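You operate a simulated robot arm through the tools that you are given. There is no shell and no other tool. Be economical: measure what you need, move in short steps, check, and stop when the job is done.

You run a simulated robot arm. Do the job below in one go: nothing can be reset, and whatever is moved stays where it is left.

TASK
Switch the printer on, print three copies and switch it off again.
Fine: wait for READY; set the count with the more button, press print once; the sheets stay in the output tray.

Only the result counts: the job must be done as asked and must still hold three seconds after the hand-in. Knocking over, shifting, dropping, spilling or breaking anything else fails it. Flat cloth is picked up by pressing the open fingertips on it (5 to 10 N) and closing them slowly along it; thin cloth reads only 2 to 8 mm in the jaws.

THE ROBOT
A 7-joint arm with a two-finger parallel gripper, fixed in place. Base frame: the origin is at the foot of the arm, x ahead of it, y to its left, z up. Units: m, degrees, N and s.
With the tool pointing down near the work surface it reaches from about 0.32 to 0.78 m from the base axis. Its first joint turns from -166.0 to 166.0 degrees. Payload 3.91 kg.
The TCP is the grasp point between the finger pads, 0.03 m short of the fingertips. In the tool frame z runs along the fingers and y along their closing line. The gripper opens to 0.11 m. The fingers are 0.02 m wide and 0.01 m thick; the gripper's body (0.048 by 0.112 m) begins 0.055 m behind the TCP.
Orientation is told as [roll, pitch, yaw] about the base's x, y, z axes, in that order, counted from this pose: with the fingers straight down and closing along the base's y, the tool's x points along the base's -x, its y along +y and its z along -z.

THE INTERFACE
- The arm moves only by the tool servo_tool. Its argument "motion" is a list of rows, each an object (a shift or turn left out is 0, a gripper value left out holds the last) with "dp": the shift along the tool's x, y, z in units of 30 mm (1.0 is 30 mm), a list of three; "dr": the turn, a rotation vector about the tool's x, y, z in units of 5 degrees (1.0 is 5 degrees), a list of three. In form: [{"dp": [tx, ty, tz], "dr": [rx, ry, rz]}, ...]. A call has 1 to 12 rows; each row shifts and turns the commanded pose from where the row before left it, along the tool's axes as they then stand. "claw" is the gripper command, from -1 (fully open) to 1 (shut), values between in proportion, set as the call begins (left out, the last holds). A call with a number of a shift or a turn outside -1 to 1 is refused whole. A row lasts 0.2 s, in which the tool goes at most 0.05 m and 8.6 degrees; a call with a longer step from one row to the next is refused whole, and so is a gripper value outside its range. Where a pose cannot be reached the arm comes as near as it can. A force on the tool above 40 N (or 10 N above the force at the start of the call, whichever is more), or a blocked arm, ends the call early, and 0.2 s more pass. The fingers move at their own pace (about 0.153 m/s each) and stop on an object; they squeeze with about 23 N. The grip force told is the motor's: it shows also when the fingers shut on nothing. Time passes only in rows, and 0.2 s behind the last, so rows that do not move let the fingers close. It gives the time, the measured TCP pose, the force on the tool (base axes), the opening and the grip force at its end, in the units of the frame above (readings bear some noise), and new pictures: "views" is both (left out), scene, wrist or none.
- Cameras (640 x 400 px; columns grow to the right, rows downward): "scene" is fixed at [0.2199, 0.5024, 1.7525]; the picture's right is [-0.68, -0.73, 0.00], its down [-0.56, 0.52, -0.65] and it looks along [0.47, -0.44, -0.76] (base axes); focal length 331 px, centre (320, 200). "wrist" rides on the gripper at [0.077, 0.007, -0.114] in the tool frame; the picture's right is [-0.09, 1.00, 0.00], its down [-0.80, -0.07, -0.59] and it looks along [-0.59, -0.05, 0.80] (tool axes); focal length 270 px, centre (320, 200). There is no depth. A picture from a camera that has moved, and an enlarged one, comes with that camera's place and axes in the base frame and with its lens.
- lift_body(by): slides the trunk up (or, below 0, down) by that many m; the arm rides with it, the base frame stays. It gives what a move gives, with no picture.
- zoom(camera, box): a new picture of the part [left, top, right, bottom] of that camera's present view, enlarged. The clock stands still meanwhile.
- sign_off(): hands the job in; it is judged then, once.

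Work in short steps. Places have to be worked out from the pictures, the camera data and where the tool is seen: move nearer, look again, correct. Check each grasp and each placing, and mend what went wrong. You have 120 turns and 200 pictures in all, those below and enlarged ones among them. Open the gripper and draw the arm clear of the work before you hand the job in, unless the task says otherwise; then end with one line.

The tools are called after "Call:" as name(argument=value, ...) on one line, values as JSON. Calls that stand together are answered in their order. servo_tool: Moves the arm, as the interface text tells. Its arguments: {"type":"object","properties":{"motion":{"type":"array"},"claw":{"type":"number"},"views":{"type":"string","enum":["both","scene","wrist","none"]}},"required":["motion"]} The other tools are called the same way: lift_body (by) slides the trunk up or down; zoom (camera, box) takes an enlarged picture of a part of a camera's view; sign_off () hands the job in.

At the start:

```text
time: 0.0
tcp_pos: [0.4034, -0.0031, 1.3536]
orientation: [0.0, 0.1, 0.0]
force: [0.1, -0.7, 0.4]
gripper_width: 0.11
grasp_force: 0.2
trunk travel left (down, up): [-0.575, 0.035]
```

scene: 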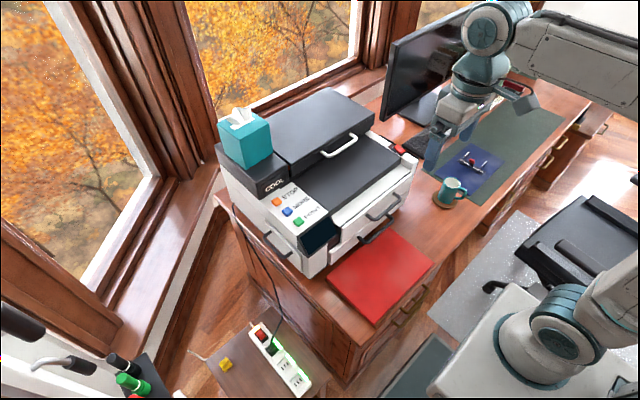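
wrist: 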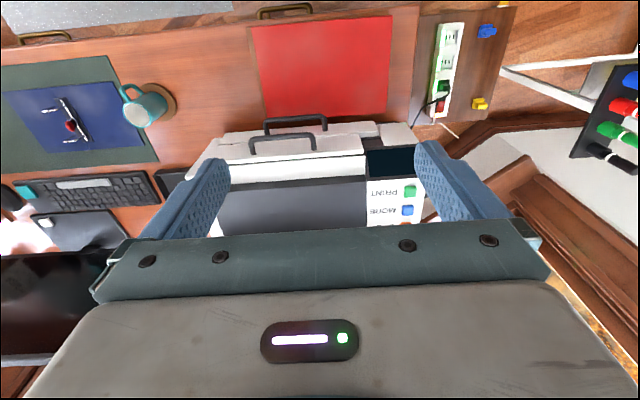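

I'll look closely at the printer panel and the power strip first.

Call:
zoom(camera="scene", box=[210, 150, 370, 280])

Call:
zoom(camera="scene", box=[190, 300, 330, 400])

Call:
zoom(camera="wrist", box=[340, 130, 460, 230])

```text
3.08 times, centred on (290, 215) of scene
camera zoom: at [0.2199, 0.5024, 1.7525], right [-0.68, -0.73, 0.0], down [-0.56, 0.52, -0.65], along [0.47, -0.44, -0.76], focal length 1019 px, centre (412, 154)
```

zoom: 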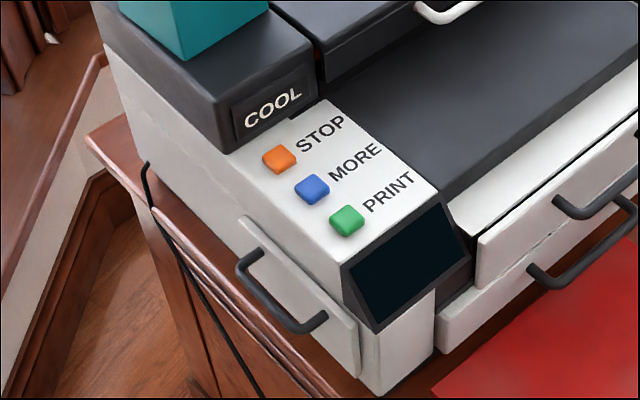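

```text
4.00 times, centred on (260, 350) of scene
camera zoom: at [0.2199, 0.5024, 1.7525], right [-0.68, -0.73, 0.0], down [-0.56, 0.52, -0.65], along [0.47, -0.44, -0.76], focal length 1325 px, centre (560, -400)
```

zoom: 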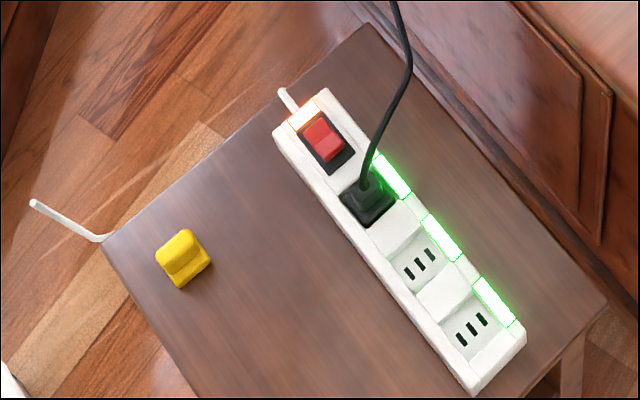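

```text
4.00 times, centred on (400, 180) of wrist
camera zoom: at [0.3278, 0.005, 1.4673], right [0.09, 1.0, 0.0], down [0.8, -0.07, 0.59], along [0.59, -0.05, -0.8], focal length 1081 px, centre (0, 280)
```

zoom: 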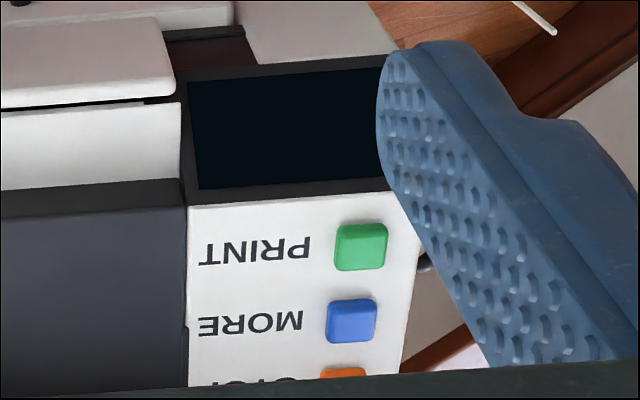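

The strip is live, with the printer screen dark. I need to find the printer's power switch; there is something red near its far right side.

Call:
zoom(camera="scene", box=[370, 110, 450, 170])

Call:
zoom(camera="wrist", box=[140, 110, 300, 210])

Call:
zoom(camera="scene", box=[200, 80, 420, 220])

```text
6.67 times, centred on (410, 140) of scene
camera zoom: at [0.2199, 0.5024, 1.7525], right [-0.68, -0.73, 0.0], down [-0.56, 0.52, -0.65], along [0.47, -0.44, -0.76], focal length 2209 px, centre (-280, 600)
```

zoom: 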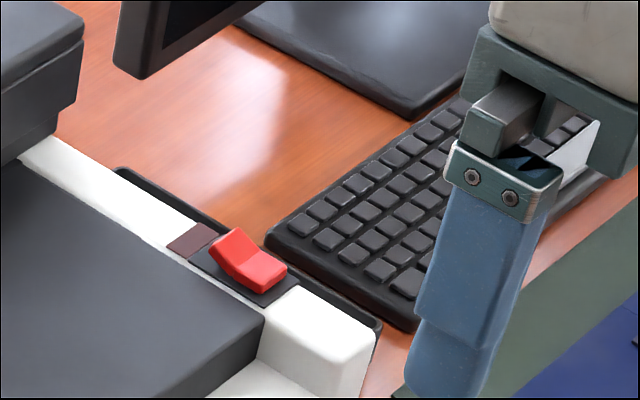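

```text
4.00 times, centred on (220, 160) of wrist
camera zoom: at [0.3278, 0.005, 1.4673], right [0.09, 1.0, 0.0], down [0.8, -0.07, 0.59], along [0.59, -0.05, -0.8], focal length 1081 px, centre (720, 360)
```

zoom: 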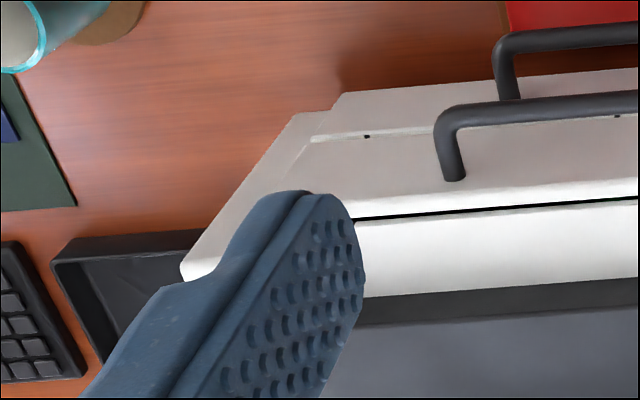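

```text
2.86 times, centred on (310, 150) of scene
camera zoom: at [0.2199, 0.5024, 1.7525], right [-0.68, -0.73, 0.0], down [-0.56, 0.52, -0.65], along [0.47, -0.44, -0.76], focal length 947 px, centre (349, 343)
```

zoom: 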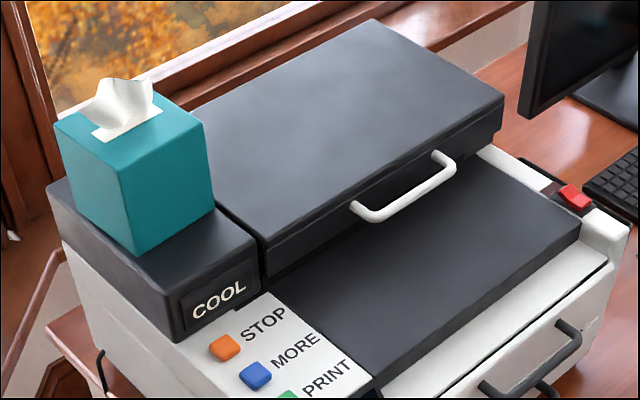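

PRINT triangulates to about (0.665, 0.167, 1.004). The red rocker on the right rim is near (0.67, -0.29, 1.0). I'll close the gripper and move to where the wrist camera looks at the rocker.

Call:
servo_tool(motion=[{"dp": [-0.39, -0.92, 0.4]}, {"dp": [-0.39, -0.92, 0.4]}, {"dp": [-0.39, -0.92, 0.4]}, {"dp": [-0.39, -0.92, 0.4]}, {"dp": [-0.39, -0.92, 0.4]}, {"dp": [-0.39, -0.92, 0.4]}, {"dp": [-0.39, -0.92, 0.4]}, {"dp": [-0.39, -0.92, 0.4]}, {"dp": [-0.39, -0.92, 0.4]}, {"dp": [-0.39, -0.92, 0.4]}, {"dp": [0, 0, 0]}], claw=1)

```text
time: 2.4
tcp_pos: [0.5196, -0.2784, 1.2337]
orientation: [-0.1, 0.1, -0.1]
force: [0.4, 0.2, -0.6]
gripper_width: 0.0
grasp_force: 23.2
trunk travel left (down, up): [-0.575, 0.035]
camera wrist: at [0.444, -0.2709, 1.3466], right [0.09, 1.0, 0.0], down [0.8, -0.07, 0.59], along [0.59, -0.05, -0.8], focal length 270 px, centre (320, 200)
```

scene: 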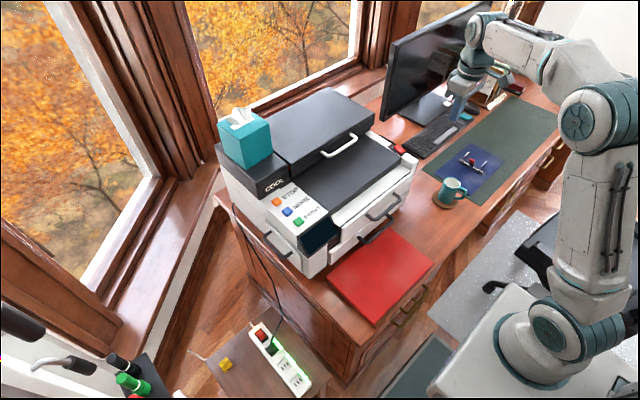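
wrist: 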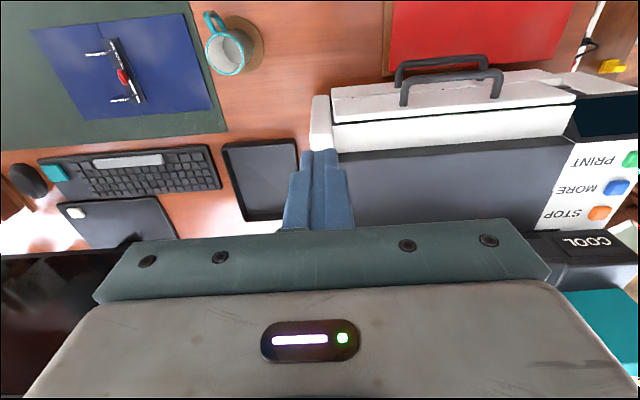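

The fingers hide the rocker, so I shift +y by 90 mm and back slightly to see it.

Call:
servo_tool(motion=[{"dp": [0, 1, 0]}, {"dp": [0, 1, 0]}, {"dp": [0, 1, 0]}, {"dp": [0, 0, 0]}], views="wrist")

Call:
zoom(camera="wrist", box=[180, 130, 300, 230])

```text
time: 3.4
tcp_pos: [0.5176, -0.1871, 1.2334]
orientation: [0.0, 0.0, 0.0]
force: [-0.8, -0.1, 0.3]
gripper_width: 0.0
grasp_force: 23.1
trunk travel left (down, up): [-0.575, 0.035]
camera wrist: at [0.4428, -0.18, 1.3462], right [0.09, 1.0, 0.0], down [0.8, -0.07, 0.59], along [0.59, -0.05, -0.8], focal length 270 px, centre (320, 200)
```

wrist: 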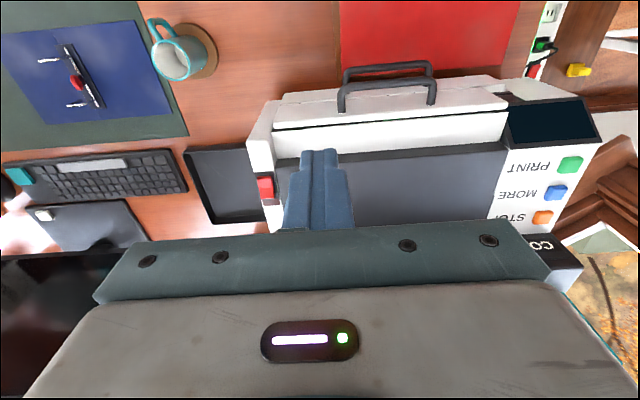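

```text
4.00 times, centred on (240, 180) of wrist
camera zoom: at [0.4428, -0.18, 1.3462], right [0.09, 1.0, 0.0], down [0.8, -0.07, 0.59], along [0.59, -0.05, -0.8], focal length 1081 px, centre (640, 280)
```

zoom: 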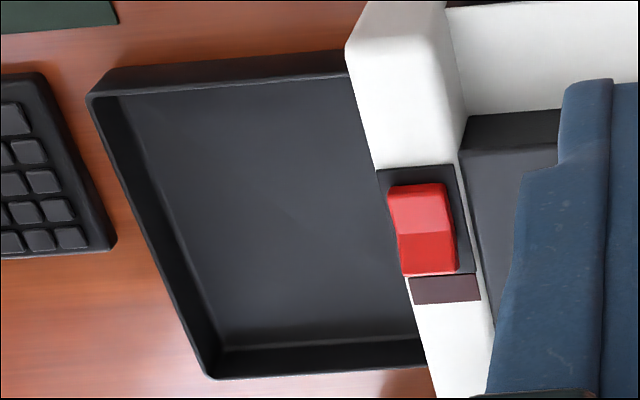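

Rocker centre triangulates to (0.662, -0.280, 1.007). I'm zooming in on it to see which end stands up.

Call:
zoom(camera="wrist", box=[250, 165, 290, 205])

Call:
zoom(camera="scene", box=[388, 138, 418, 158])

Call:
zoom(camera="scene", box=[250, 320, 290, 346])

```text
10.00 times, centred on (270, 185) of wrist
camera zoom: at [0.4428, -0.18, 1.3462], right [0.09, 1.0, 0.0], down [0.8, -0.07, 0.59], along [0.59, -0.05, -0.8], focal length 2703 px, centre (820, 350)
```

zoom: 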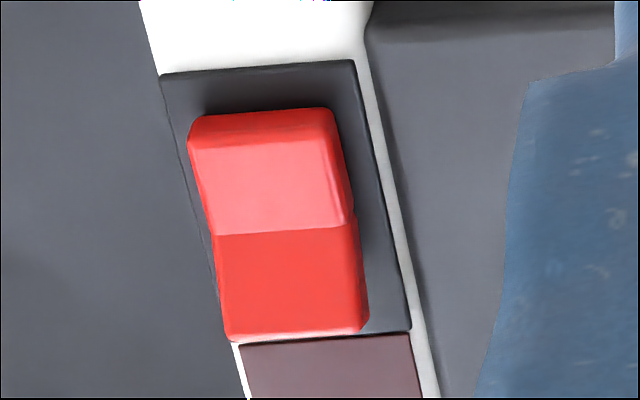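

```text
16.00 times, centred on (403, 148) of scene
camera zoom: at [0.2199, 0.5024, 1.7525], right [-0.68, -0.73, 0.0], down [-0.56, 0.52, -0.65], along [0.47, -0.44, -0.76], focal length 5301 px, centre (-1008, 1032)
```

zoom: 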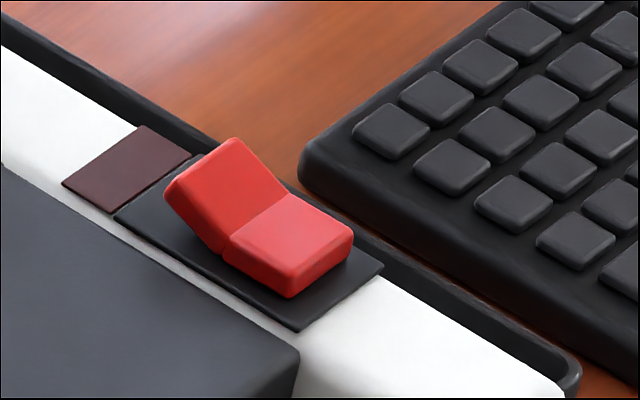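

```text
15.38 times, centred on (270, 333) of scene
camera zoom: at [0.2199, 0.5024, 1.7525], right [-0.68, -0.73, 0.0], down [-0.56, 0.52, -0.65], along [0.47, -0.44, -0.76], focal length 5097 px, centre (1089, -1846)
```

zoom: 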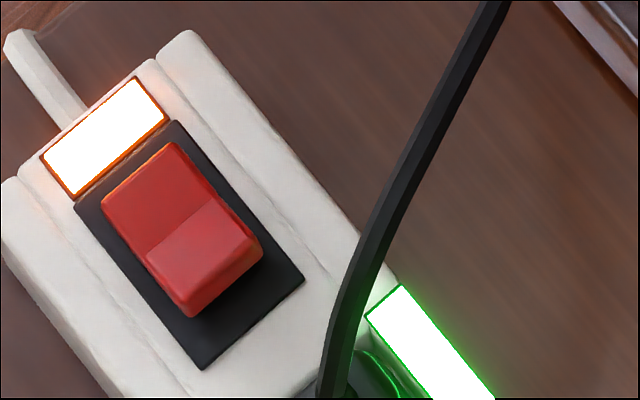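

The lamp-side (+x) end is raised, which means OFF, since the live strip has its lamp-side end pressed. I go above that end, to (0.675, -0.280, 1.08).

Call:
servo_tool(motion=[{"dp": [-0.656, -0.388, 0.64]}, {"dp": [-0.656, -0.388, 0.64]}, {"dp": [-0.656, -0.388, 0.64]}, {"dp": [-0.656, -0.388, 0.64]}, {"dp": [-0.656, -0.388, 0.64]}, {"dp": [-0.656, -0.388, 0.64]}, {"dp": [-0.656, -0.388, 0.64]}, {"dp": [-0.656, -0.388, 0.64]}, {"dp": [0, 0, 0]}])

Call:
zoom(camera="scene", box=[370, 110, 450, 170])

```text
time: 5.4
tcp_pos: [0.6789, -0.2807, 1.0795]
orientation: [0.0, -0.1, -0.1]
force: [0.1, -0.2, 0.2]
gripper_width: 0.0
grasp_force: 22.7
trunk travel left (down, up): [-0.575, 0.035]
camera wrist: at [0.6032, -0.2736, 1.1925], right [0.09, 1.0, 0.0], down [0.8, -0.07, 0.59], along [0.59, -0.05, -0.8], focal length 270 px, centre (320, 200)
```

scene: 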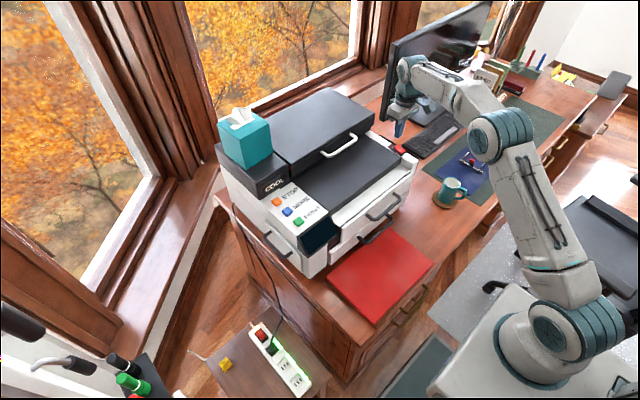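
wrist: 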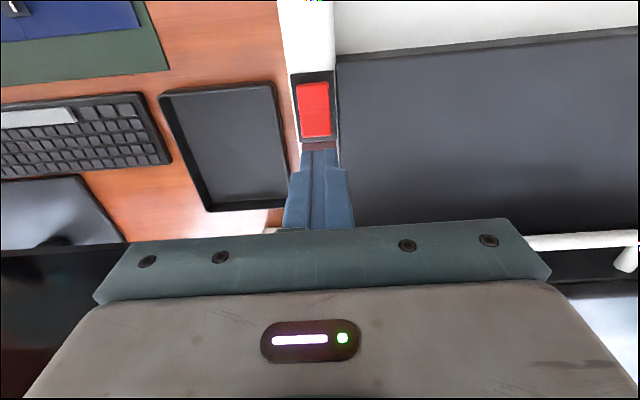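

```text
6.67 times, centred on (410, 140) of scene
camera zoom: at [0.2199, 0.5024, 1.7525], right [-0.68, -0.73, 0.0], down [-0.56, 0.52, -0.65], along [0.47, -0.44, -0.76], focal length 2209 px, centre (-280, 600)
```

zoom: 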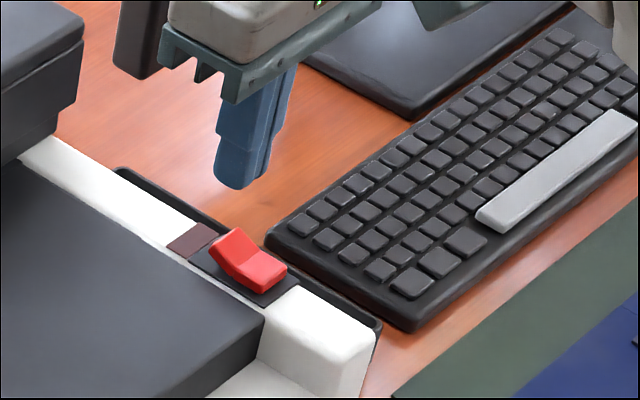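

Aligned within 3 mm over the raised end. I'll descend in small rows, watching the force.

Call:
servo_tool(motion=[{"dp": [0.1, -0.03, 0.4]}, {"dp": [0, 0, 0.4]}, {"dp": [0, 0, 0.2]}, {"dp": [0, 0, 0.1]}, {"dp": [0, 0, 0.1]}, {"dp": [0, 0, 0.1]}], views="none")

Call:
zoom(camera="scene", box=[370, 110, 450, 170])

```text
time: 6.8
tcp_pos: [0.676, -0.2821, 1.0406]
orientation: [0.1, 0.0, 0.0]
force: [1.1, -0.9, 1.1]
gripper_width: 0.0001
grasp_force: 22.5
trunk travel left (down, up): [-0.575, 0.035]
```

```text
6.67 times, centred on (410, 140) of scene
camera zoom: at [0.2199, 0.5024, 1.7525], right [-0.68, -0.73, 0.0], down [-0.56, 0.52, -0.65], along [0.47, -0.44, -0.76], focal length 2209 px, centre (-280, 600)
```

zoom: 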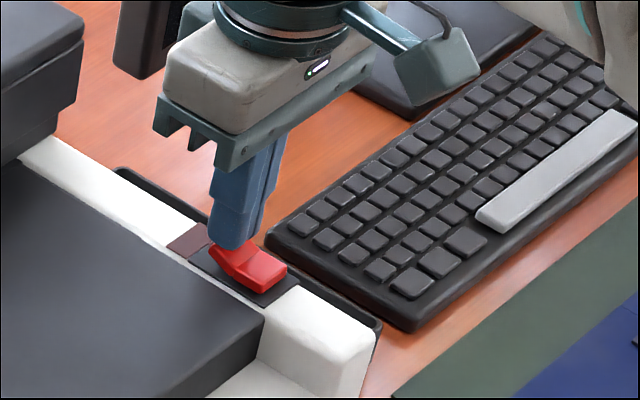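

Contact is just starting; I press on in 2 mm steps.

Call:
servo_tool(motion=[{"dp": [0, 0, 0.07]}, {"dp": [0, 0, 0.07]}, {"dp": [0, 0, 0.07]}, {"dp": [0, 0, 0.07]}], views="none")

Call:
zoom(camera="scene", box=[370, 110, 450, 170])

```text
time: 7.8
tcp_pos: [0.676, -0.2815, 1.0361]
orientation: [-0.1, -0.2, 0.1]
force: [3.5, -1.0, 15.2]
gripper_width: 0.0
grasp_force: 23.4
trunk travel left (down, up): [-0.575, 0.035]
```

```text
6.67 times, centred on (410, 140) of scene
camera zoom: at [0.2199, 0.5024, 1.7525], right [-0.68, -0.73, 0.0], down [-0.56, 0.52, -0.65], along [0.47, -0.44, -0.76], focal length 2209 px, centre (-280, 600)
```

zoom: 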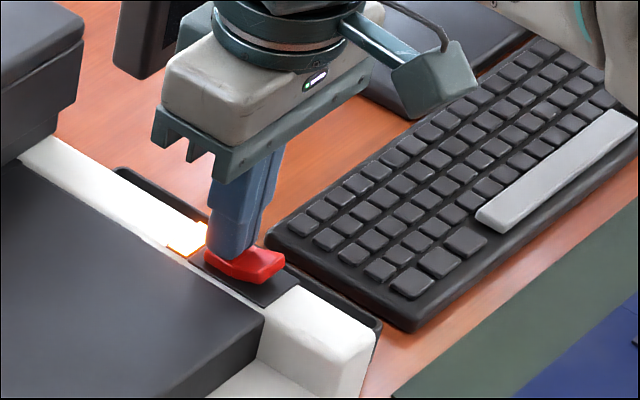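

The printer's lamp is lit. I retreat upward and check the screen.

Call:
servo_tool(motion=[{"dp": [0, 0, -0.5]}, {"dp": [0, 0, -1]}, {"dp": [0, 0, -1]}, {"dp": [0, 0, -1]}, {"dp": [0.6, 1, -0.3]}, {"dp": [0.6, 1, 0]}, {"dp": [0.6, 1, 0]}, {"dp": [0.6, 1, 0]}, {"dp": [0, 1, 0]}, {"dp": [0, 1, 0]}, {"dp": [0, 1, 0]}], views="scene")

Call:
zoom(camera="scene", box=[250, 180, 350, 260])

Call:
zoom(camera="scene", box=[370, 110, 450, 170])

```text
time: 10.2
tcp_pos: [0.6036, -0.0726, 1.1467]
orientation: [-0.1, 0.0, 0.0]
force: [-0.3, -0.2, 0.0]
gripper_width: 0.0
grasp_force: 23.3
trunk travel left (down, up): [-0.575, 0.035]
```

scene: 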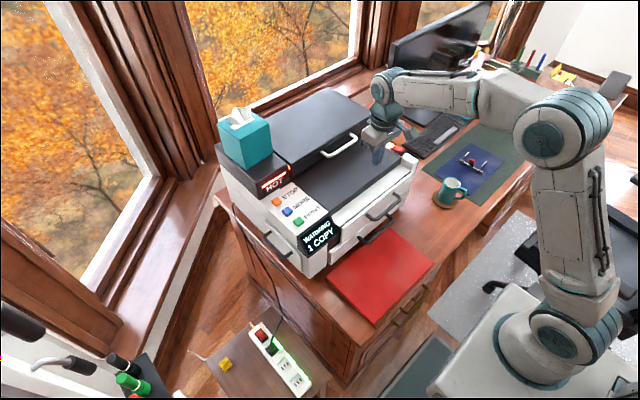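

```text
5.00 times, centred on (300, 220) of scene
camera zoom: at [0.2199, 0.5024, 1.7525], right [-0.68, -0.73, 0.0], down [-0.56, 0.52, -0.65], along [0.47, -0.44, -0.76], focal length 1656 px, centre (420, 100)
```

zoom: 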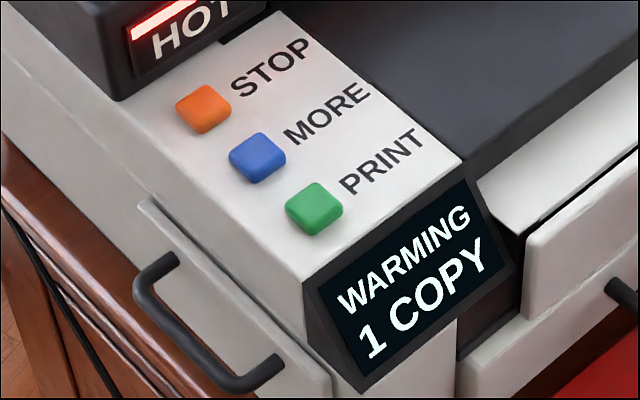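

```text
6.67 times, centred on (410, 140) of scene
camera zoom: at [0.2199, 0.5024, 1.7525], right [-0.68, -0.73, 0.0], down [-0.56, 0.52, -0.65], along [0.47, -0.44, -0.76], focal length 2209 px, centre (-280, 600)
```

zoom: 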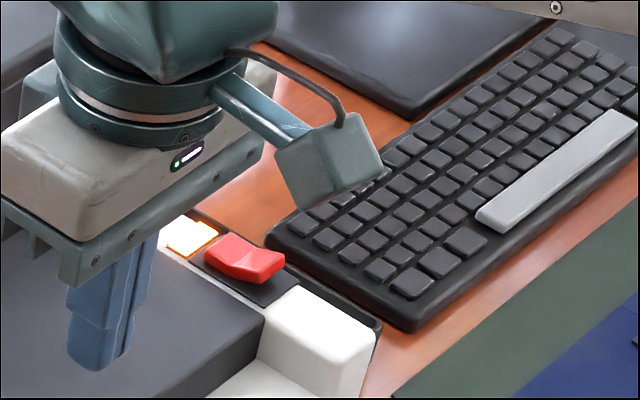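

The screen reads WARMING, 1 COPY. I hover above MORE at (0.715, 0.166) while it warms up.

Call:
servo_tool(motion=[{"dp": [0, 0.883, 0]}, {"dp": [0, 0.883, 0]}, {"dp": [0, 0.883, 0]}, {"dp": [-0.6, 0.883, 0]}, {"dp": [-0.6, 0.883, 0.2]}, {"dp": [-0.6, 0.883, 0.4]}, {"dp": [-0.6, 0.883, 0.4]}, {"dp": [-0.6, 0.883, 0.4]}, {"dp": [-0.7, 0.883, 0.4]}, {"dp": [0, 0, 0]}])

Call:
zoom(camera="scene", box=[230, 160, 350, 260])

```text
time: 12.4
tcp_pos: [0.7137, 0.1647, 1.0932]
orientation: [0.1, 0.0, -0.1]
force: [0.0, -0.4, 0.6]
gripper_width: 0.0001
grasp_force: 23.1
trunk travel left (down, up): [-0.575, 0.035]
camera wrist: at [0.6376, 0.1731, 1.2066], right [0.09, 1.0, 0.0], down [0.8, -0.07, 0.59], along [0.59, -0.05, -0.8], focal length 270 px, centre (320, 200)
```

scene: 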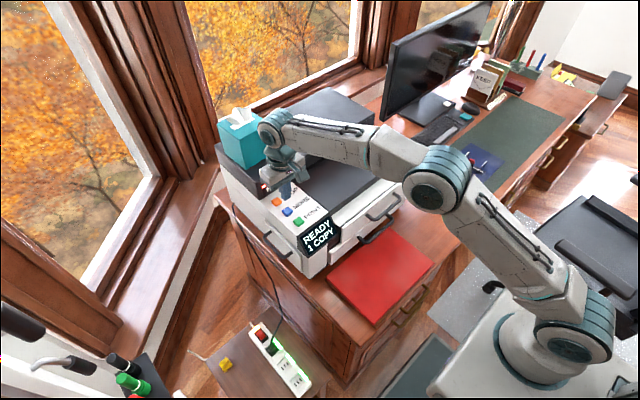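
wrist: 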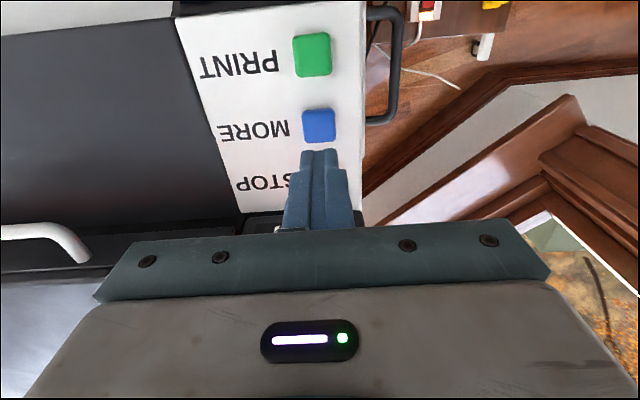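

```text
4.00 times, centred on (290, 210) of scene
camera zoom: at [0.2199, 0.5024, 1.7525], right [-0.68, -0.73, 0.0], down [-0.56, 0.52, -0.65], along [0.47, -0.44, -0.76], focal length 1325 px, centre (440, 160)
```

zoom: 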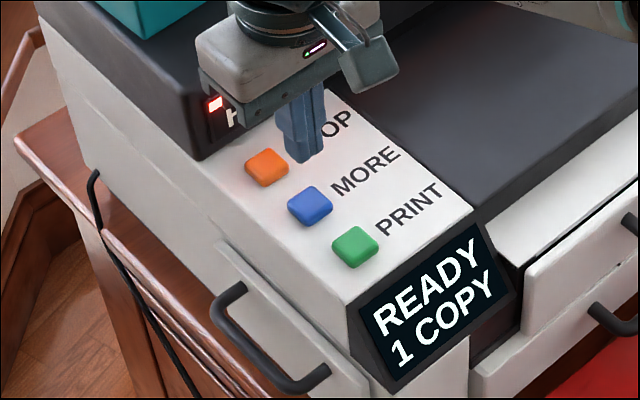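

READY, 1 COPY, and MORE checks out at (0.715, 0.166). I descend to near contact and then press in small steps.

Call:
servo_tool(motion=[{"dp": [-0.04, 0.03, 0.6]}, {"dp": [0, 0, 0.6]}, {"dp": [0, 0, 0.3]}, {"dp": [0, 0, 0.1]}, {"dp": [0, 0, 0.1]}, {"dp": [0, 0, 0.1]}], views="none")

Call:
zoom(camera="scene", box=[230, 160, 350, 260])

```text
time: 13.8
tcp_pos: [0.7151, 0.168, 1.0392]
orientation: [0.0, 0.1, 0.0]
force: [0.2, -0.1, 0.7]
gripper_width: 0.0
grasp_force: 23.5
trunk travel left (down, up): [-0.575, 0.035]
```

```text
4.00 times, centred on (290, 210) of scene
camera zoom: at [0.2199, 0.5024, 1.7525], right [-0.68, -0.73, 0.0], down [-0.56, 0.52, -0.65], along [0.47, -0.44, -0.76], focal length 1325 px, centre (440, 160)
```

zoom: 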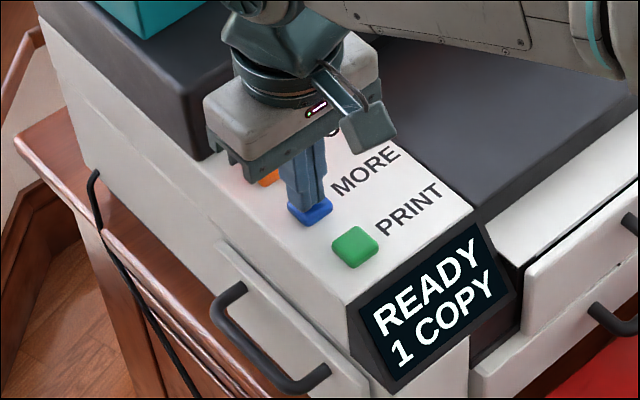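

Nearly touching; I go down in 1.5 mm steps.

Call:
servo_tool(motion=[{"dp": [0, 0, 0.06]}, {"dp": [0, 0, 0.06]}, {"dp": [0, 0, 0.06]}], views="none")

Call:
zoom(camera="scene", box=[230, 160, 350, 260])

```text
time: 14.6
tcp_pos: [0.7157, 0.1667, 1.0348]
orientation: [0.0, 0.0, -0.1]
force: [0.9, -0.5, 2.1]
gripper_width: 0.0
grasp_force: 22.7
trunk travel left (down, up): [-0.575, 0.035]
```

```text
4.00 times, centred on (290, 210) of scene
camera zoom: at [0.2199, 0.5024, 1.7525], right [-0.68, -0.73, 0.0], down [-0.56, 0.52, -0.65], along [0.47, -0.44, -0.76], focal length 1325 px, centre (440, 160)
```

zoom: 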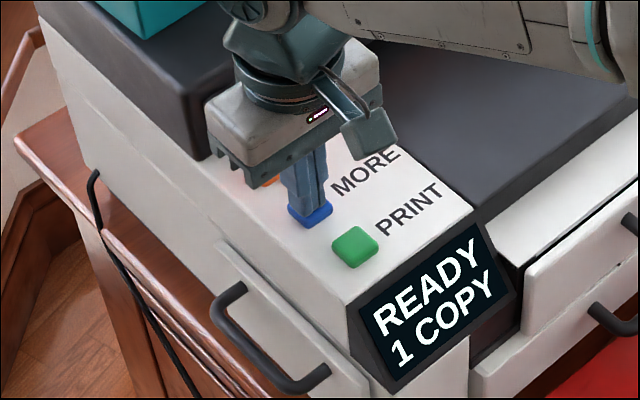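

Contact at about 2 N; I press a little further.

Call:
servo_tool(motion=[{"dp": [0, 0, 0.06]}, {"dp": [0, 0, 0.06]}], views="none")

Call:
zoom(camera="scene", box=[230, 160, 350, 260])

```text
time: 15.2
tcp_pos: [0.715, 0.1664, 1.0312]
orientation: [0.0, -0.1, 0.0]
force: [0.2, 0.1, 4.7]
gripper_width: 0.0001
grasp_force: 23.5
trunk travel left (down, up): [-0.575, 0.035]
```

```text
4.00 times, centred on (290, 210) of scene
camera zoom: at [0.2199, 0.5024, 1.7525], right [-0.68, -0.73, 0.0], down [-0.56, 0.52, -0.65], along [0.47, -0.44, -0.76], focal length 1325 px, centre (440, 160)
```

zoom: 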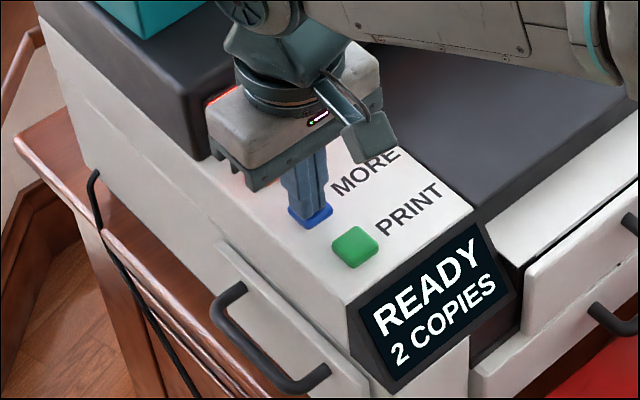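

2 COPIES. I release fully and press once more to the same depth.

Call:
servo_tool(motion=[{"dp": [0, 0, -0.5]}, {"dp": [0, 0, 0]}, {"dp": [0, 0, 0.25]}, {"dp": [0, 0, 0.13]}, {"dp": [0, 0, 0.12]}, {"dp": [0, 0, 0]}, {"dp": [0, 0, -0.5]}, {"dp": [0, 0, -0.5]}], views="none")

Call:
zoom(camera="scene", box=[230, 160, 350, 260])

```text
time: 17.0
tcp_pos: [0.7151, 0.1665, 1.0593]
orientation: [0.0, 0.1, -0.1]
force: [0.0, 0.2, -0.1]
gripper_width: 0.0
grasp_force: 22.6
trunk travel left (down, up): [-0.575, 0.035]
```

```text
4.00 times, centred on (290, 210) of scene
camera zoom: at [0.2199, 0.5024, 1.7525], right [-0.68, -0.73, 0.0], down [-0.56, 0.52, -0.65], along [0.47, -0.44, -0.76], focal length 1325 px, centre (440, 160)
```

zoom: 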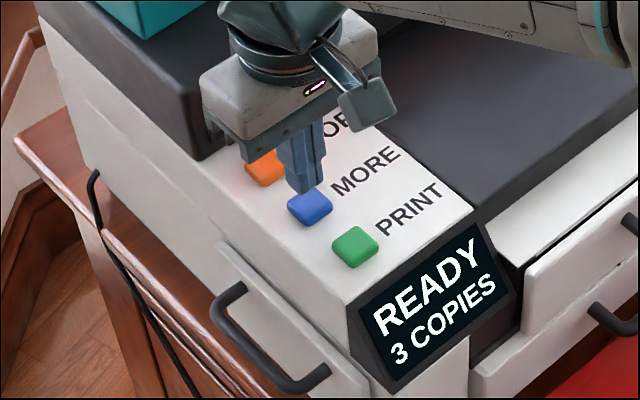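

3 COPIES. I shift 50 mm back over PRINT at (0.665, 0.166), then press to just contact depth first.

Call:
servo_tool(motion=[{"dp": [0.83, 0, -0.2]}, {"dp": [0.84, 0, 0.2]}, {"dp": [0, 0, 0]}, {"dp": [0, 0, 0.5]}, {"dp": [0, 0, 0.25]}], views="none")

Call:
zoom(camera="scene", box=[230, 160, 350, 260])

```text
time: 18.2
tcp_pos: [0.6664, 0.1677, 1.0375]
orientation: [0.0, 0.0, 0.0]
force: [0.3, -0.9, -0.8]
gripper_width: 0.0
grasp_force: 23.3
trunk travel left (down, up): [-0.575, 0.035]
```

```text
4.00 times, centred on (290, 210) of scene
camera zoom: at [0.2199, 0.5024, 1.7525], right [-0.68, -0.73, 0.0], down [-0.56, 0.52, -0.65], along [0.47, -0.44, -0.76], focal length 1325 px, centre (440, 160)
```

zoom: 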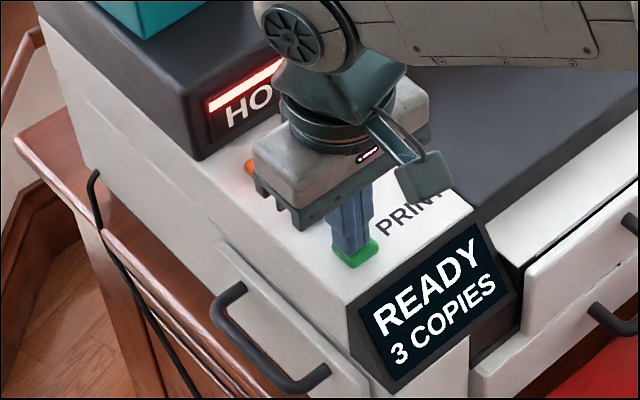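

Right on PRINT; I press once and retract.

Call:
servo_tool(motion=[{"dp": [0, 0, 0.1]}, {"dp": [0, 0, 0.1]}, {"dp": [0, 0, 0.03]}, {"dp": [0, 0, -0.5]}, {"dp": [0, 0, -1]}], views="scene")

Call:
zoom(camera="scene", box=[230, 160, 350, 260])

```text
time: 19.4
tcp_pos: [0.6651, 0.1667, 1.0781]
orientation: [0.0, 0.0, 0.0]
force: [0.3, 0.3, 0.2]
gripper_width: 0.0
grasp_force: 22.5
trunk travel left (down, up): [-0.575, 0.035]
```

scene: 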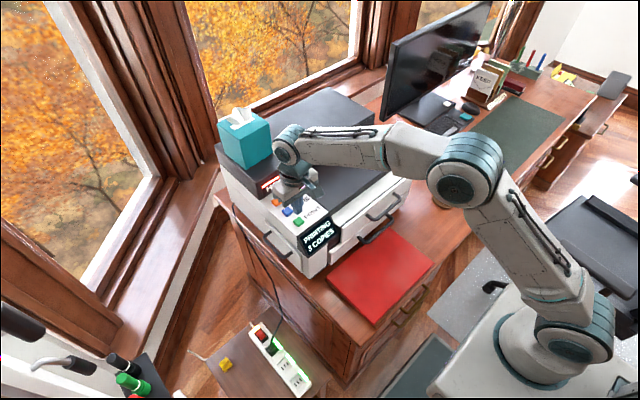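

```text
4.00 times, centred on (290, 210) of scene
camera zoom: at [0.2199, 0.5024, 1.7525], right [-0.68, -0.73, 0.0], down [-0.56, 0.52, -0.65], along [0.47, -0.44, -0.76], focal length 1325 px, centre (440, 160)
```

zoom: 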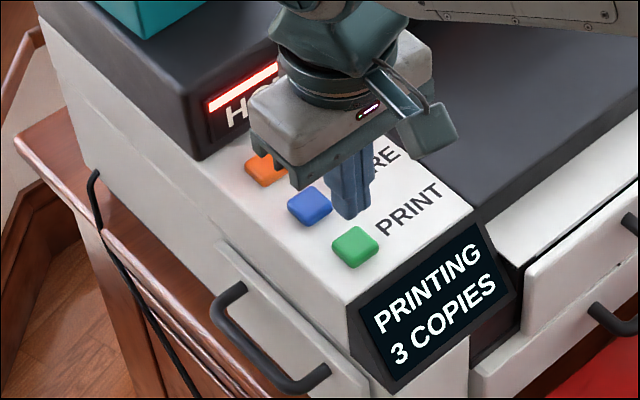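

PRINTING 3 COPIES. I pull the arm up and back so nothing blocks the sheets.

Call:
servo_tool(motion=[{"dp": [0, 0, -1]}, {"dp": [0, 0, -1]}, {"dp": [0.8, 0, -1]}, {"dp": [1, 0, -1]}, {"dp": [1, 0, -1]}, {"dp": [1, 0, 0]}, {"dp": [1, 0, 0]}, {"dp": [1, 0, 0]}, {"dp": [0, 0, 0]}])

Call:
zoom(camera="scene", box=[210, 100, 430, 280])

```text
time: 21.4
tcp_pos: [0.4911, 0.1667, 1.2273]
orientation: [-0.1, 0.0, 0.0]
force: [0.5, -0.9, 0.0]
gripper_width: 0.0
grasp_force: 22.6
trunk travel left (down, up): [-0.575, 0.035]
camera wrist: at [0.4167, 0.1738, 1.3404], right [0.09, 1.0, 0.0], down [0.8, -0.07, 0.59], along [0.59, -0.05, -0.8], focal length 270 px, centre (320, 200)
```

scene: 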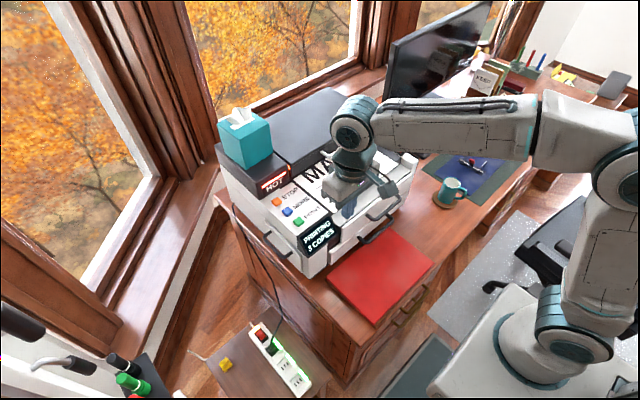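
wrist: 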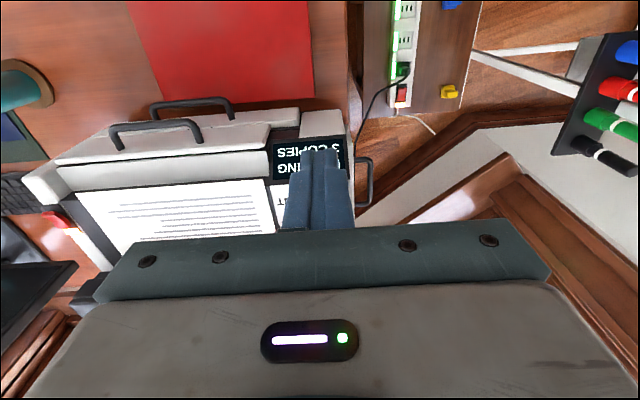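

```text
2.22 times, centred on (320, 190) of scene
camera zoom: at [0.2199, 0.5024, 1.7525], right [-0.68, -0.73, 0.0], down [-0.56, 0.52, -0.65], along [0.47, -0.44, -0.76], focal length 736 px, centre (320, 222)
```

zoom: 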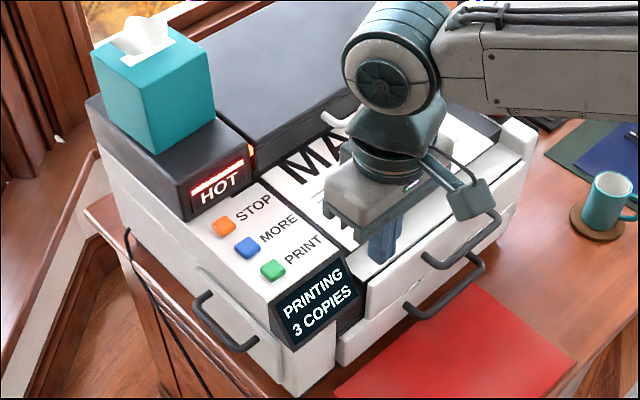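

The first sheet is out in the top tray. While printing continues I move at height toward the rocker side.

Call:
servo_tool(motion=[{"dp": [0.3, -1, 0]}, {"dp": [0.3, -1, 0]}, {"dp": [0.2, -1, 0]}, {"dp": [0.2, -1, 0]}, {"dp": [0, -1, 0]}, {"dp": [0, -1, 0]}, {"dp": [0, -1, 0]}, {"dp": [0, -1, 0]}, {"dp": [0, -1, 0]}, {"dp": [0, -1, 0]}, {"dp": [0, -1, 0]}, {"dp": [0, -1, 0]}], views="none")

Call:
servo_tool(motion=[{"dp": [0, -1, 0]}, {"dp": [0, -1, 0]}, {"dp": [0, -0.93, 0]}, {"dp": [0, 0, 0]}, {"dp": [0, 0, 0]}, {"dp": [0, 0, 0]}, {"dp": [0, 0, 0]}], views="scene")

Call:
zoom(camera="scene", box=[210, 100, 430, 280])

```text
time: 24.0
tcp_pos: [0.4601, -0.1931, 1.2224]
orientation: [0.1, 0.0, -0.1]
force: [0.7, -0.4, -0.2]
gripper_width: 0.0
grasp_force: 22.8
trunk travel left (down, up): [-0.575, 0.035]
```

```text
time: 25.6
tcp_pos: [0.4597, -0.2814, 1.2256]
orientation: [0.1, 0.1, 0.0]
force: [-0.2, -0.8, -0.2]
gripper_width: 0.0
grasp_force: 23.8
trunk travel left (down, up): [-0.575, 0.035]
```

scene: 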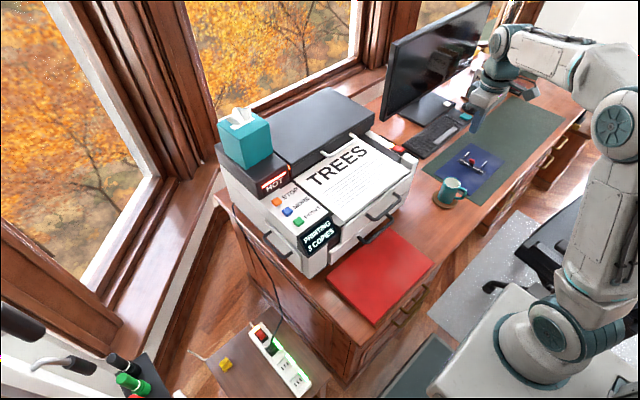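

```text
2.22 times, centred on (320, 190) of scene
camera zoom: at [0.2199, 0.5024, 1.7525], right [-0.68, -0.73, 0.0], down [-0.56, 0.52, -0.65], along [0.47, -0.44, -0.76], focal length 736 px, centre (320, 222)
```

zoom: 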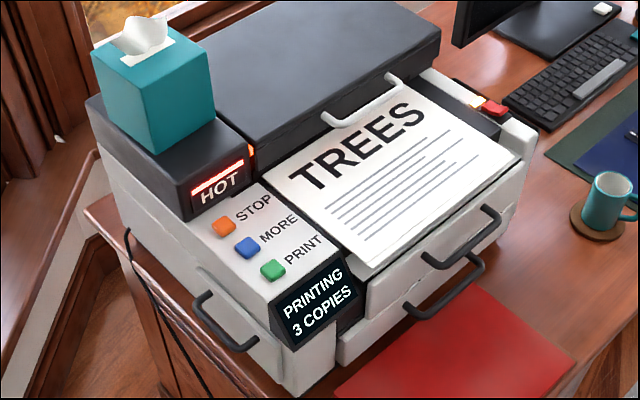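

Still printing; I wait.

Call:
servo_tool(motion=[{"dp": [0, 0, 0]}, {"dp": [0, 0, 0]}, {"dp": [0, 0, 0]}, {"dp": [0, 0, 0]}, {"dp": [0, 0, 0]}, {"dp": [0, 0, 0]}, {"dp": [0, 0, 0]}, {"dp": [0, 0, 0]}, {"dp": [0, 0, 0]}, {"dp": [0, 0, 0]}], views="none")

Call:
zoom(camera="scene", box=[210, 100, 430, 280])

```text
time: 27.8
tcp_pos: [0.4592, -0.2822, 1.2272]
orientation: [0.0, 0.0, 0.0]
force: [0.2, -0.9, 0.2]
gripper_width: 0.0
grasp_force: 23.9
trunk travel left (down, up): [-0.575, 0.035]
```

```text
2.22 times, centred on (320, 190) of scene
camera zoom: at [0.2199, 0.5024, 1.7525], right [-0.68, -0.73, 0.0], down [-0.56, 0.52, -0.65], along [0.47, -0.44, -0.76], focal length 736 px, centre (320, 222)
```

zoom: 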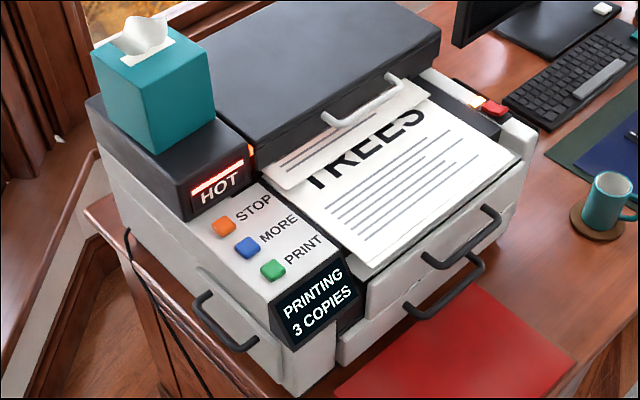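

Another sheet is emerging; I wait for READY.

Call:
servo_tool(motion=[{"dp": [0, 0, 0]}, {"dp": [0, 0, 0]}, {"dp": [0, 0, 0]}, {"dp": [0, 0, 0]}, {"dp": [0, 0, 0]}, {"dp": [0, 0, 0]}, {"dp": [0, 0, 0]}, {"dp": [0, 0, 0]}, {"dp": [0, 0, 0]}, {"dp": [0, 0, 0]}, {"dp": [0, 0, 0]}, {"dp": [0, 0, 0]}], views="none")

Call:
zoom(camera="scene", box=[210, 100, 430, 280])

```text
time: 30.4
tcp_pos: [0.4596, -0.2822, 1.2258]
orientation: [0.0, 0.0, 0.0]
force: [0.5, -0.6, -0.1]
gripper_width: 0.0
grasp_force: 23.2
trunk travel left (down, up): [-0.575, 0.035]
```

```text
2.22 times, centred on (320, 190) of scene
camera zoom: at [0.2199, 0.5024, 1.7525], right [-0.68, -0.73, 0.0], down [-0.56, 0.52, -0.65], along [0.47, -0.44, -0.76], focal length 736 px, centre (320, 222)
```

zoom: 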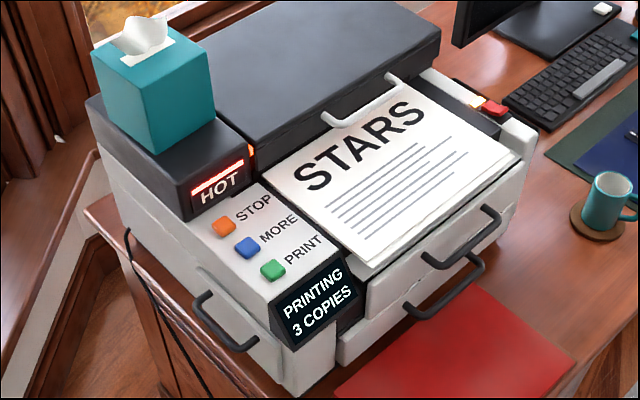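

The sheets so far were "MA…", TREES and STARS, and the screen still says PRINTING. I keep waiting.

Call:
servo_tool(motion=[{"dp": [0, 0, 0]}, {"dp": [0, 0, 0]}, {"dp": [0, 0, 0]}, {"dp": [0, 0, 0]}, {"dp": [0, 0, 0]}, {"dp": [0, 0, 0]}, {"dp": [0, 0, 0]}], views="none")

Call:
zoom(camera="scene", box=[210, 100, 430, 280])

```text
time: 32.0
tcp_pos: [0.4601, -0.2823, 1.2252]
orientation: [0.0, 0.0, -0.1]
force: [0.7, 0.0, -0.1]
gripper_width: 0.0
grasp_force: 23.0
trunk travel left (down, up): [-0.575, 0.035]
```

```text
2.22 times, centred on (320, 190) of scene
camera zoom: at [0.2199, 0.5024, 1.7525], right [-0.68, -0.73, 0.0], down [-0.56, 0.52, -0.65], along [0.47, -0.44, -0.76], focal length 736 px, centre (320, 222)
```

zoom: 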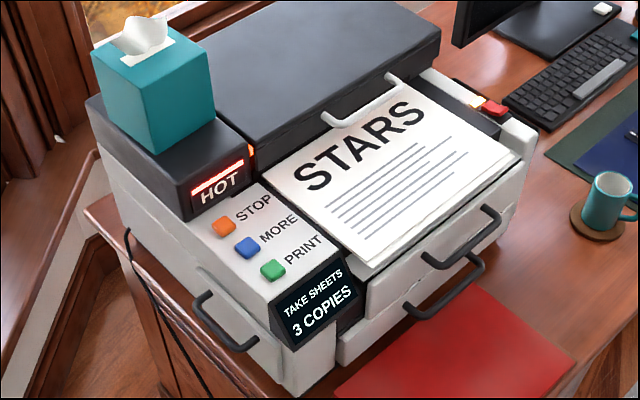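

The job is done (TAKE SHEETS), and the task says the sheets stay. Now I go above the rocker's near end, which is now raised, at (0.649, -0.282).

Call:
servo_tool(motion=[{"dp": [-0.79, 0, 0.645]}, {"dp": [-0.79, 0, 0.645]}, {"dp": [-0.79, 0, 0.645]}, {"dp": [-0.79, 0, 0.645]}, {"dp": [-0.79, 0, 0.645]}, {"dp": [-0.79, 0, 0.645]}, {"dp": [-0.79, 0, 0.645]}, {"dp": [-0.79, 0, 0.645]}, {"dp": [0, 0, 0]}], views="wrist")

Call:
zoom(camera="scene", box=[370, 110, 450, 170])

```text
time: 34.0
tcp_pos: [0.6502, -0.2797, 1.0696]
orientation: [0.0, 0.0, -0.1]
force: [-0.4, -0.1, 0.3]
gripper_width: 0.0
grasp_force: 22.6
trunk travel left (down, up): [-0.575, 0.035]
camera wrist: at [0.5754, -0.2731, 1.1826], right [0.09, 1.0, 0.0], down [0.8, -0.07, 0.59], along [0.59, -0.05, -0.8], focal length 270 px, centre (320, 200)
```

wrist: 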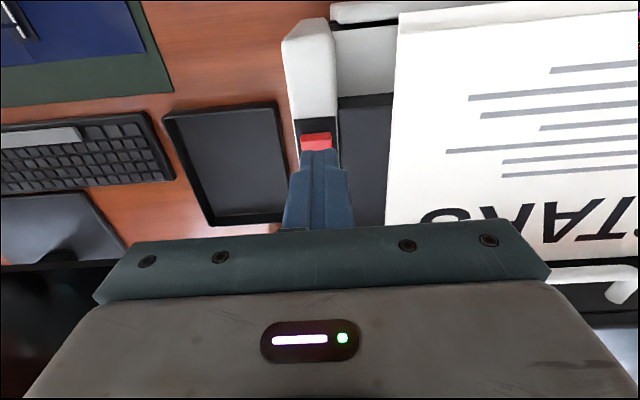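

```text
6.67 times, centred on (410, 140) of scene
camera zoom: at [0.2199, 0.5024, 1.7525], right [-0.68, -0.73, 0.0], down [-0.56, 0.52, -0.65], along [0.47, -0.44, -0.76], focal length 2209 px, centre (-280, 600)
```

zoom: 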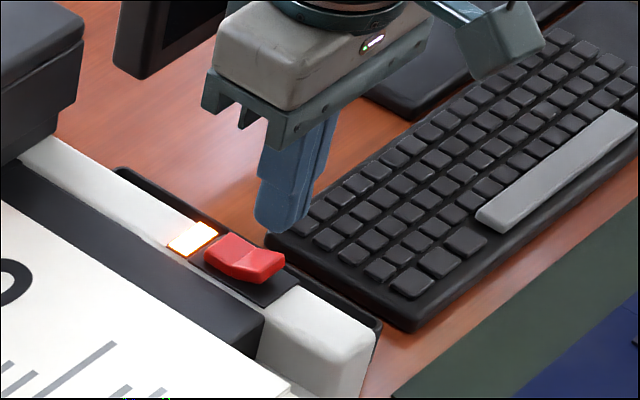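

Well aligned. I press down to the same depth as before.

Call:
servo_tool(motion=[{"dp": [0.03, -0.07, 0.4]}, {"dp": [0, 0, 0.3]}, {"dp": [0, 0, 0.15]}, {"dp": [0, 0, 0.1]}, {"dp": [0, 0, 0.07]}, {"dp": [0, 0, 0.07]}, {"dp": [0, 0, 0.07]}], views="none")

Call:
zoom(camera="scene", box=[370, 110, 450, 170])

```text
time: 35.6
tcp_pos: [0.6493, -0.2826, 1.0353]
orientation: [-0.1, 0.0, 0.0]
force: [1.5, 0.5, 4.1]
gripper_width: 0.0001
grasp_force: 23.0
trunk travel left (down, up): [-0.575, 0.035]
```

```text
6.67 times, centred on (410, 140) of scene
camera zoom: at [0.2199, 0.5024, 1.7525], right [-0.68, -0.73, 0.0], down [-0.56, 0.52, -0.65], along [0.47, -0.44, -0.76], focal length 2209 px, centre (-280, 600)
```

zoom: 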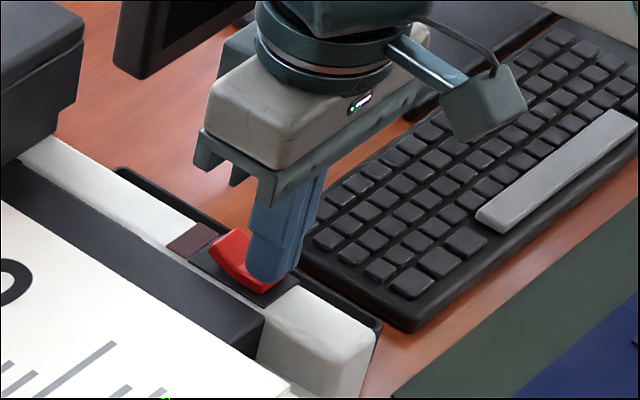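

The lamp is off. I retract up and back, then open the gripper and check.

Call:
servo_tool(motion=[{"dp": [0, 0, -0.5]}, {"dp": [0, 0, -1]}, {"dp": [0, 0, -1]}, {"dp": [0, 0, -1]}, {"dp": [0.5, 0, -1]}, {"dp": [1, 0, -1]}, {"dp": [1, 0, -0.5]}, {"dp": [1, 0, 0]}, {"dp": [1, 0, 0]}, {"dp": [1, 0, 0]}, {"dp": [1, 0, 0]}], views="none")

Call:
servo_tool(motion=[{"dp": [0, 0, 0]}, {"dp": [0, 0, 0]}, {"dp": [0, 0, 0]}, {"dp": [0, 0, 0]}], claw=-1, views="scene")

Call:
zoom(camera="scene", box=[210, 100, 430, 280])

```text
time: 38.0
tcp_pos: [0.4546, -0.2814, 1.216]
orientation: [0.0, -0.1, 0.1]
force: [0.3, 0.5, -0.2]
gripper_width: 0.0
grasp_force: 22.7
trunk travel left (down, up): [-0.575, 0.035]
```

```text
time: 39.0
tcp_pos: [0.4532, -0.2812, 1.2157]
orientation: [-0.1, 0.0, 0.0]
force: [0.0, -0.1, -0.4]
gripper_width: 0.1098
grasp_force: 0.2
trunk travel left (down, up): [-0.575, 0.035]
```

scene: 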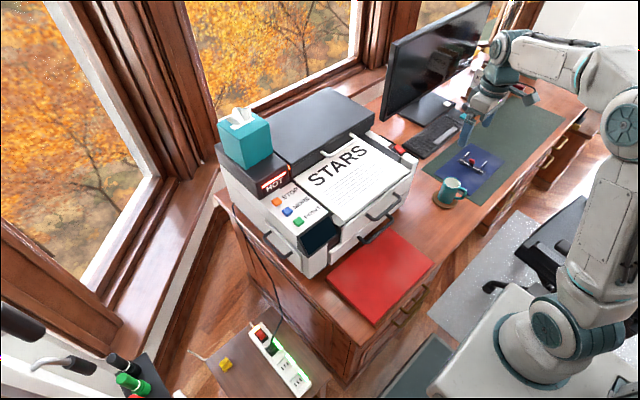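

```text
2.22 times, centred on (320, 190) of scene
camera zoom: at [0.2199, 0.5024, 1.7525], right [-0.68, -0.73, 0.0], down [-0.56, 0.52, -0.65], along [0.47, -0.44, -0.76], focal length 736 px, centre (320, 222)
```

zoom: 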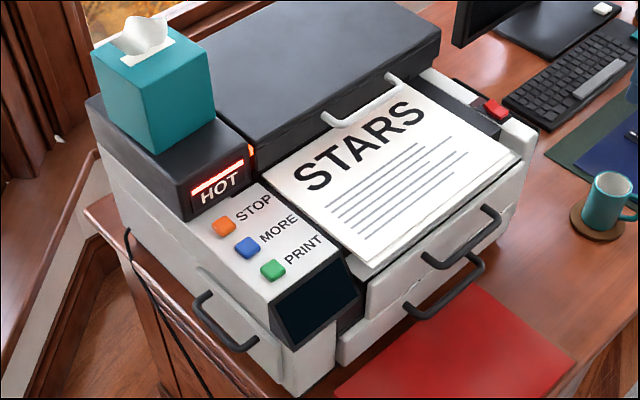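

The screen is dark, the rocker is off, the sheets lie in the tray and the arm is clear. I hand in.

Call:
sign_off()

```text
The job is handed in.
```

The printer was switched on and, once READY, set to three copies; it ran one print job and was switched off again. The sheets are in the output tray; the three seen coming out had different headings ("MA…", "TREES" and "STARS") rather than being identical copies.
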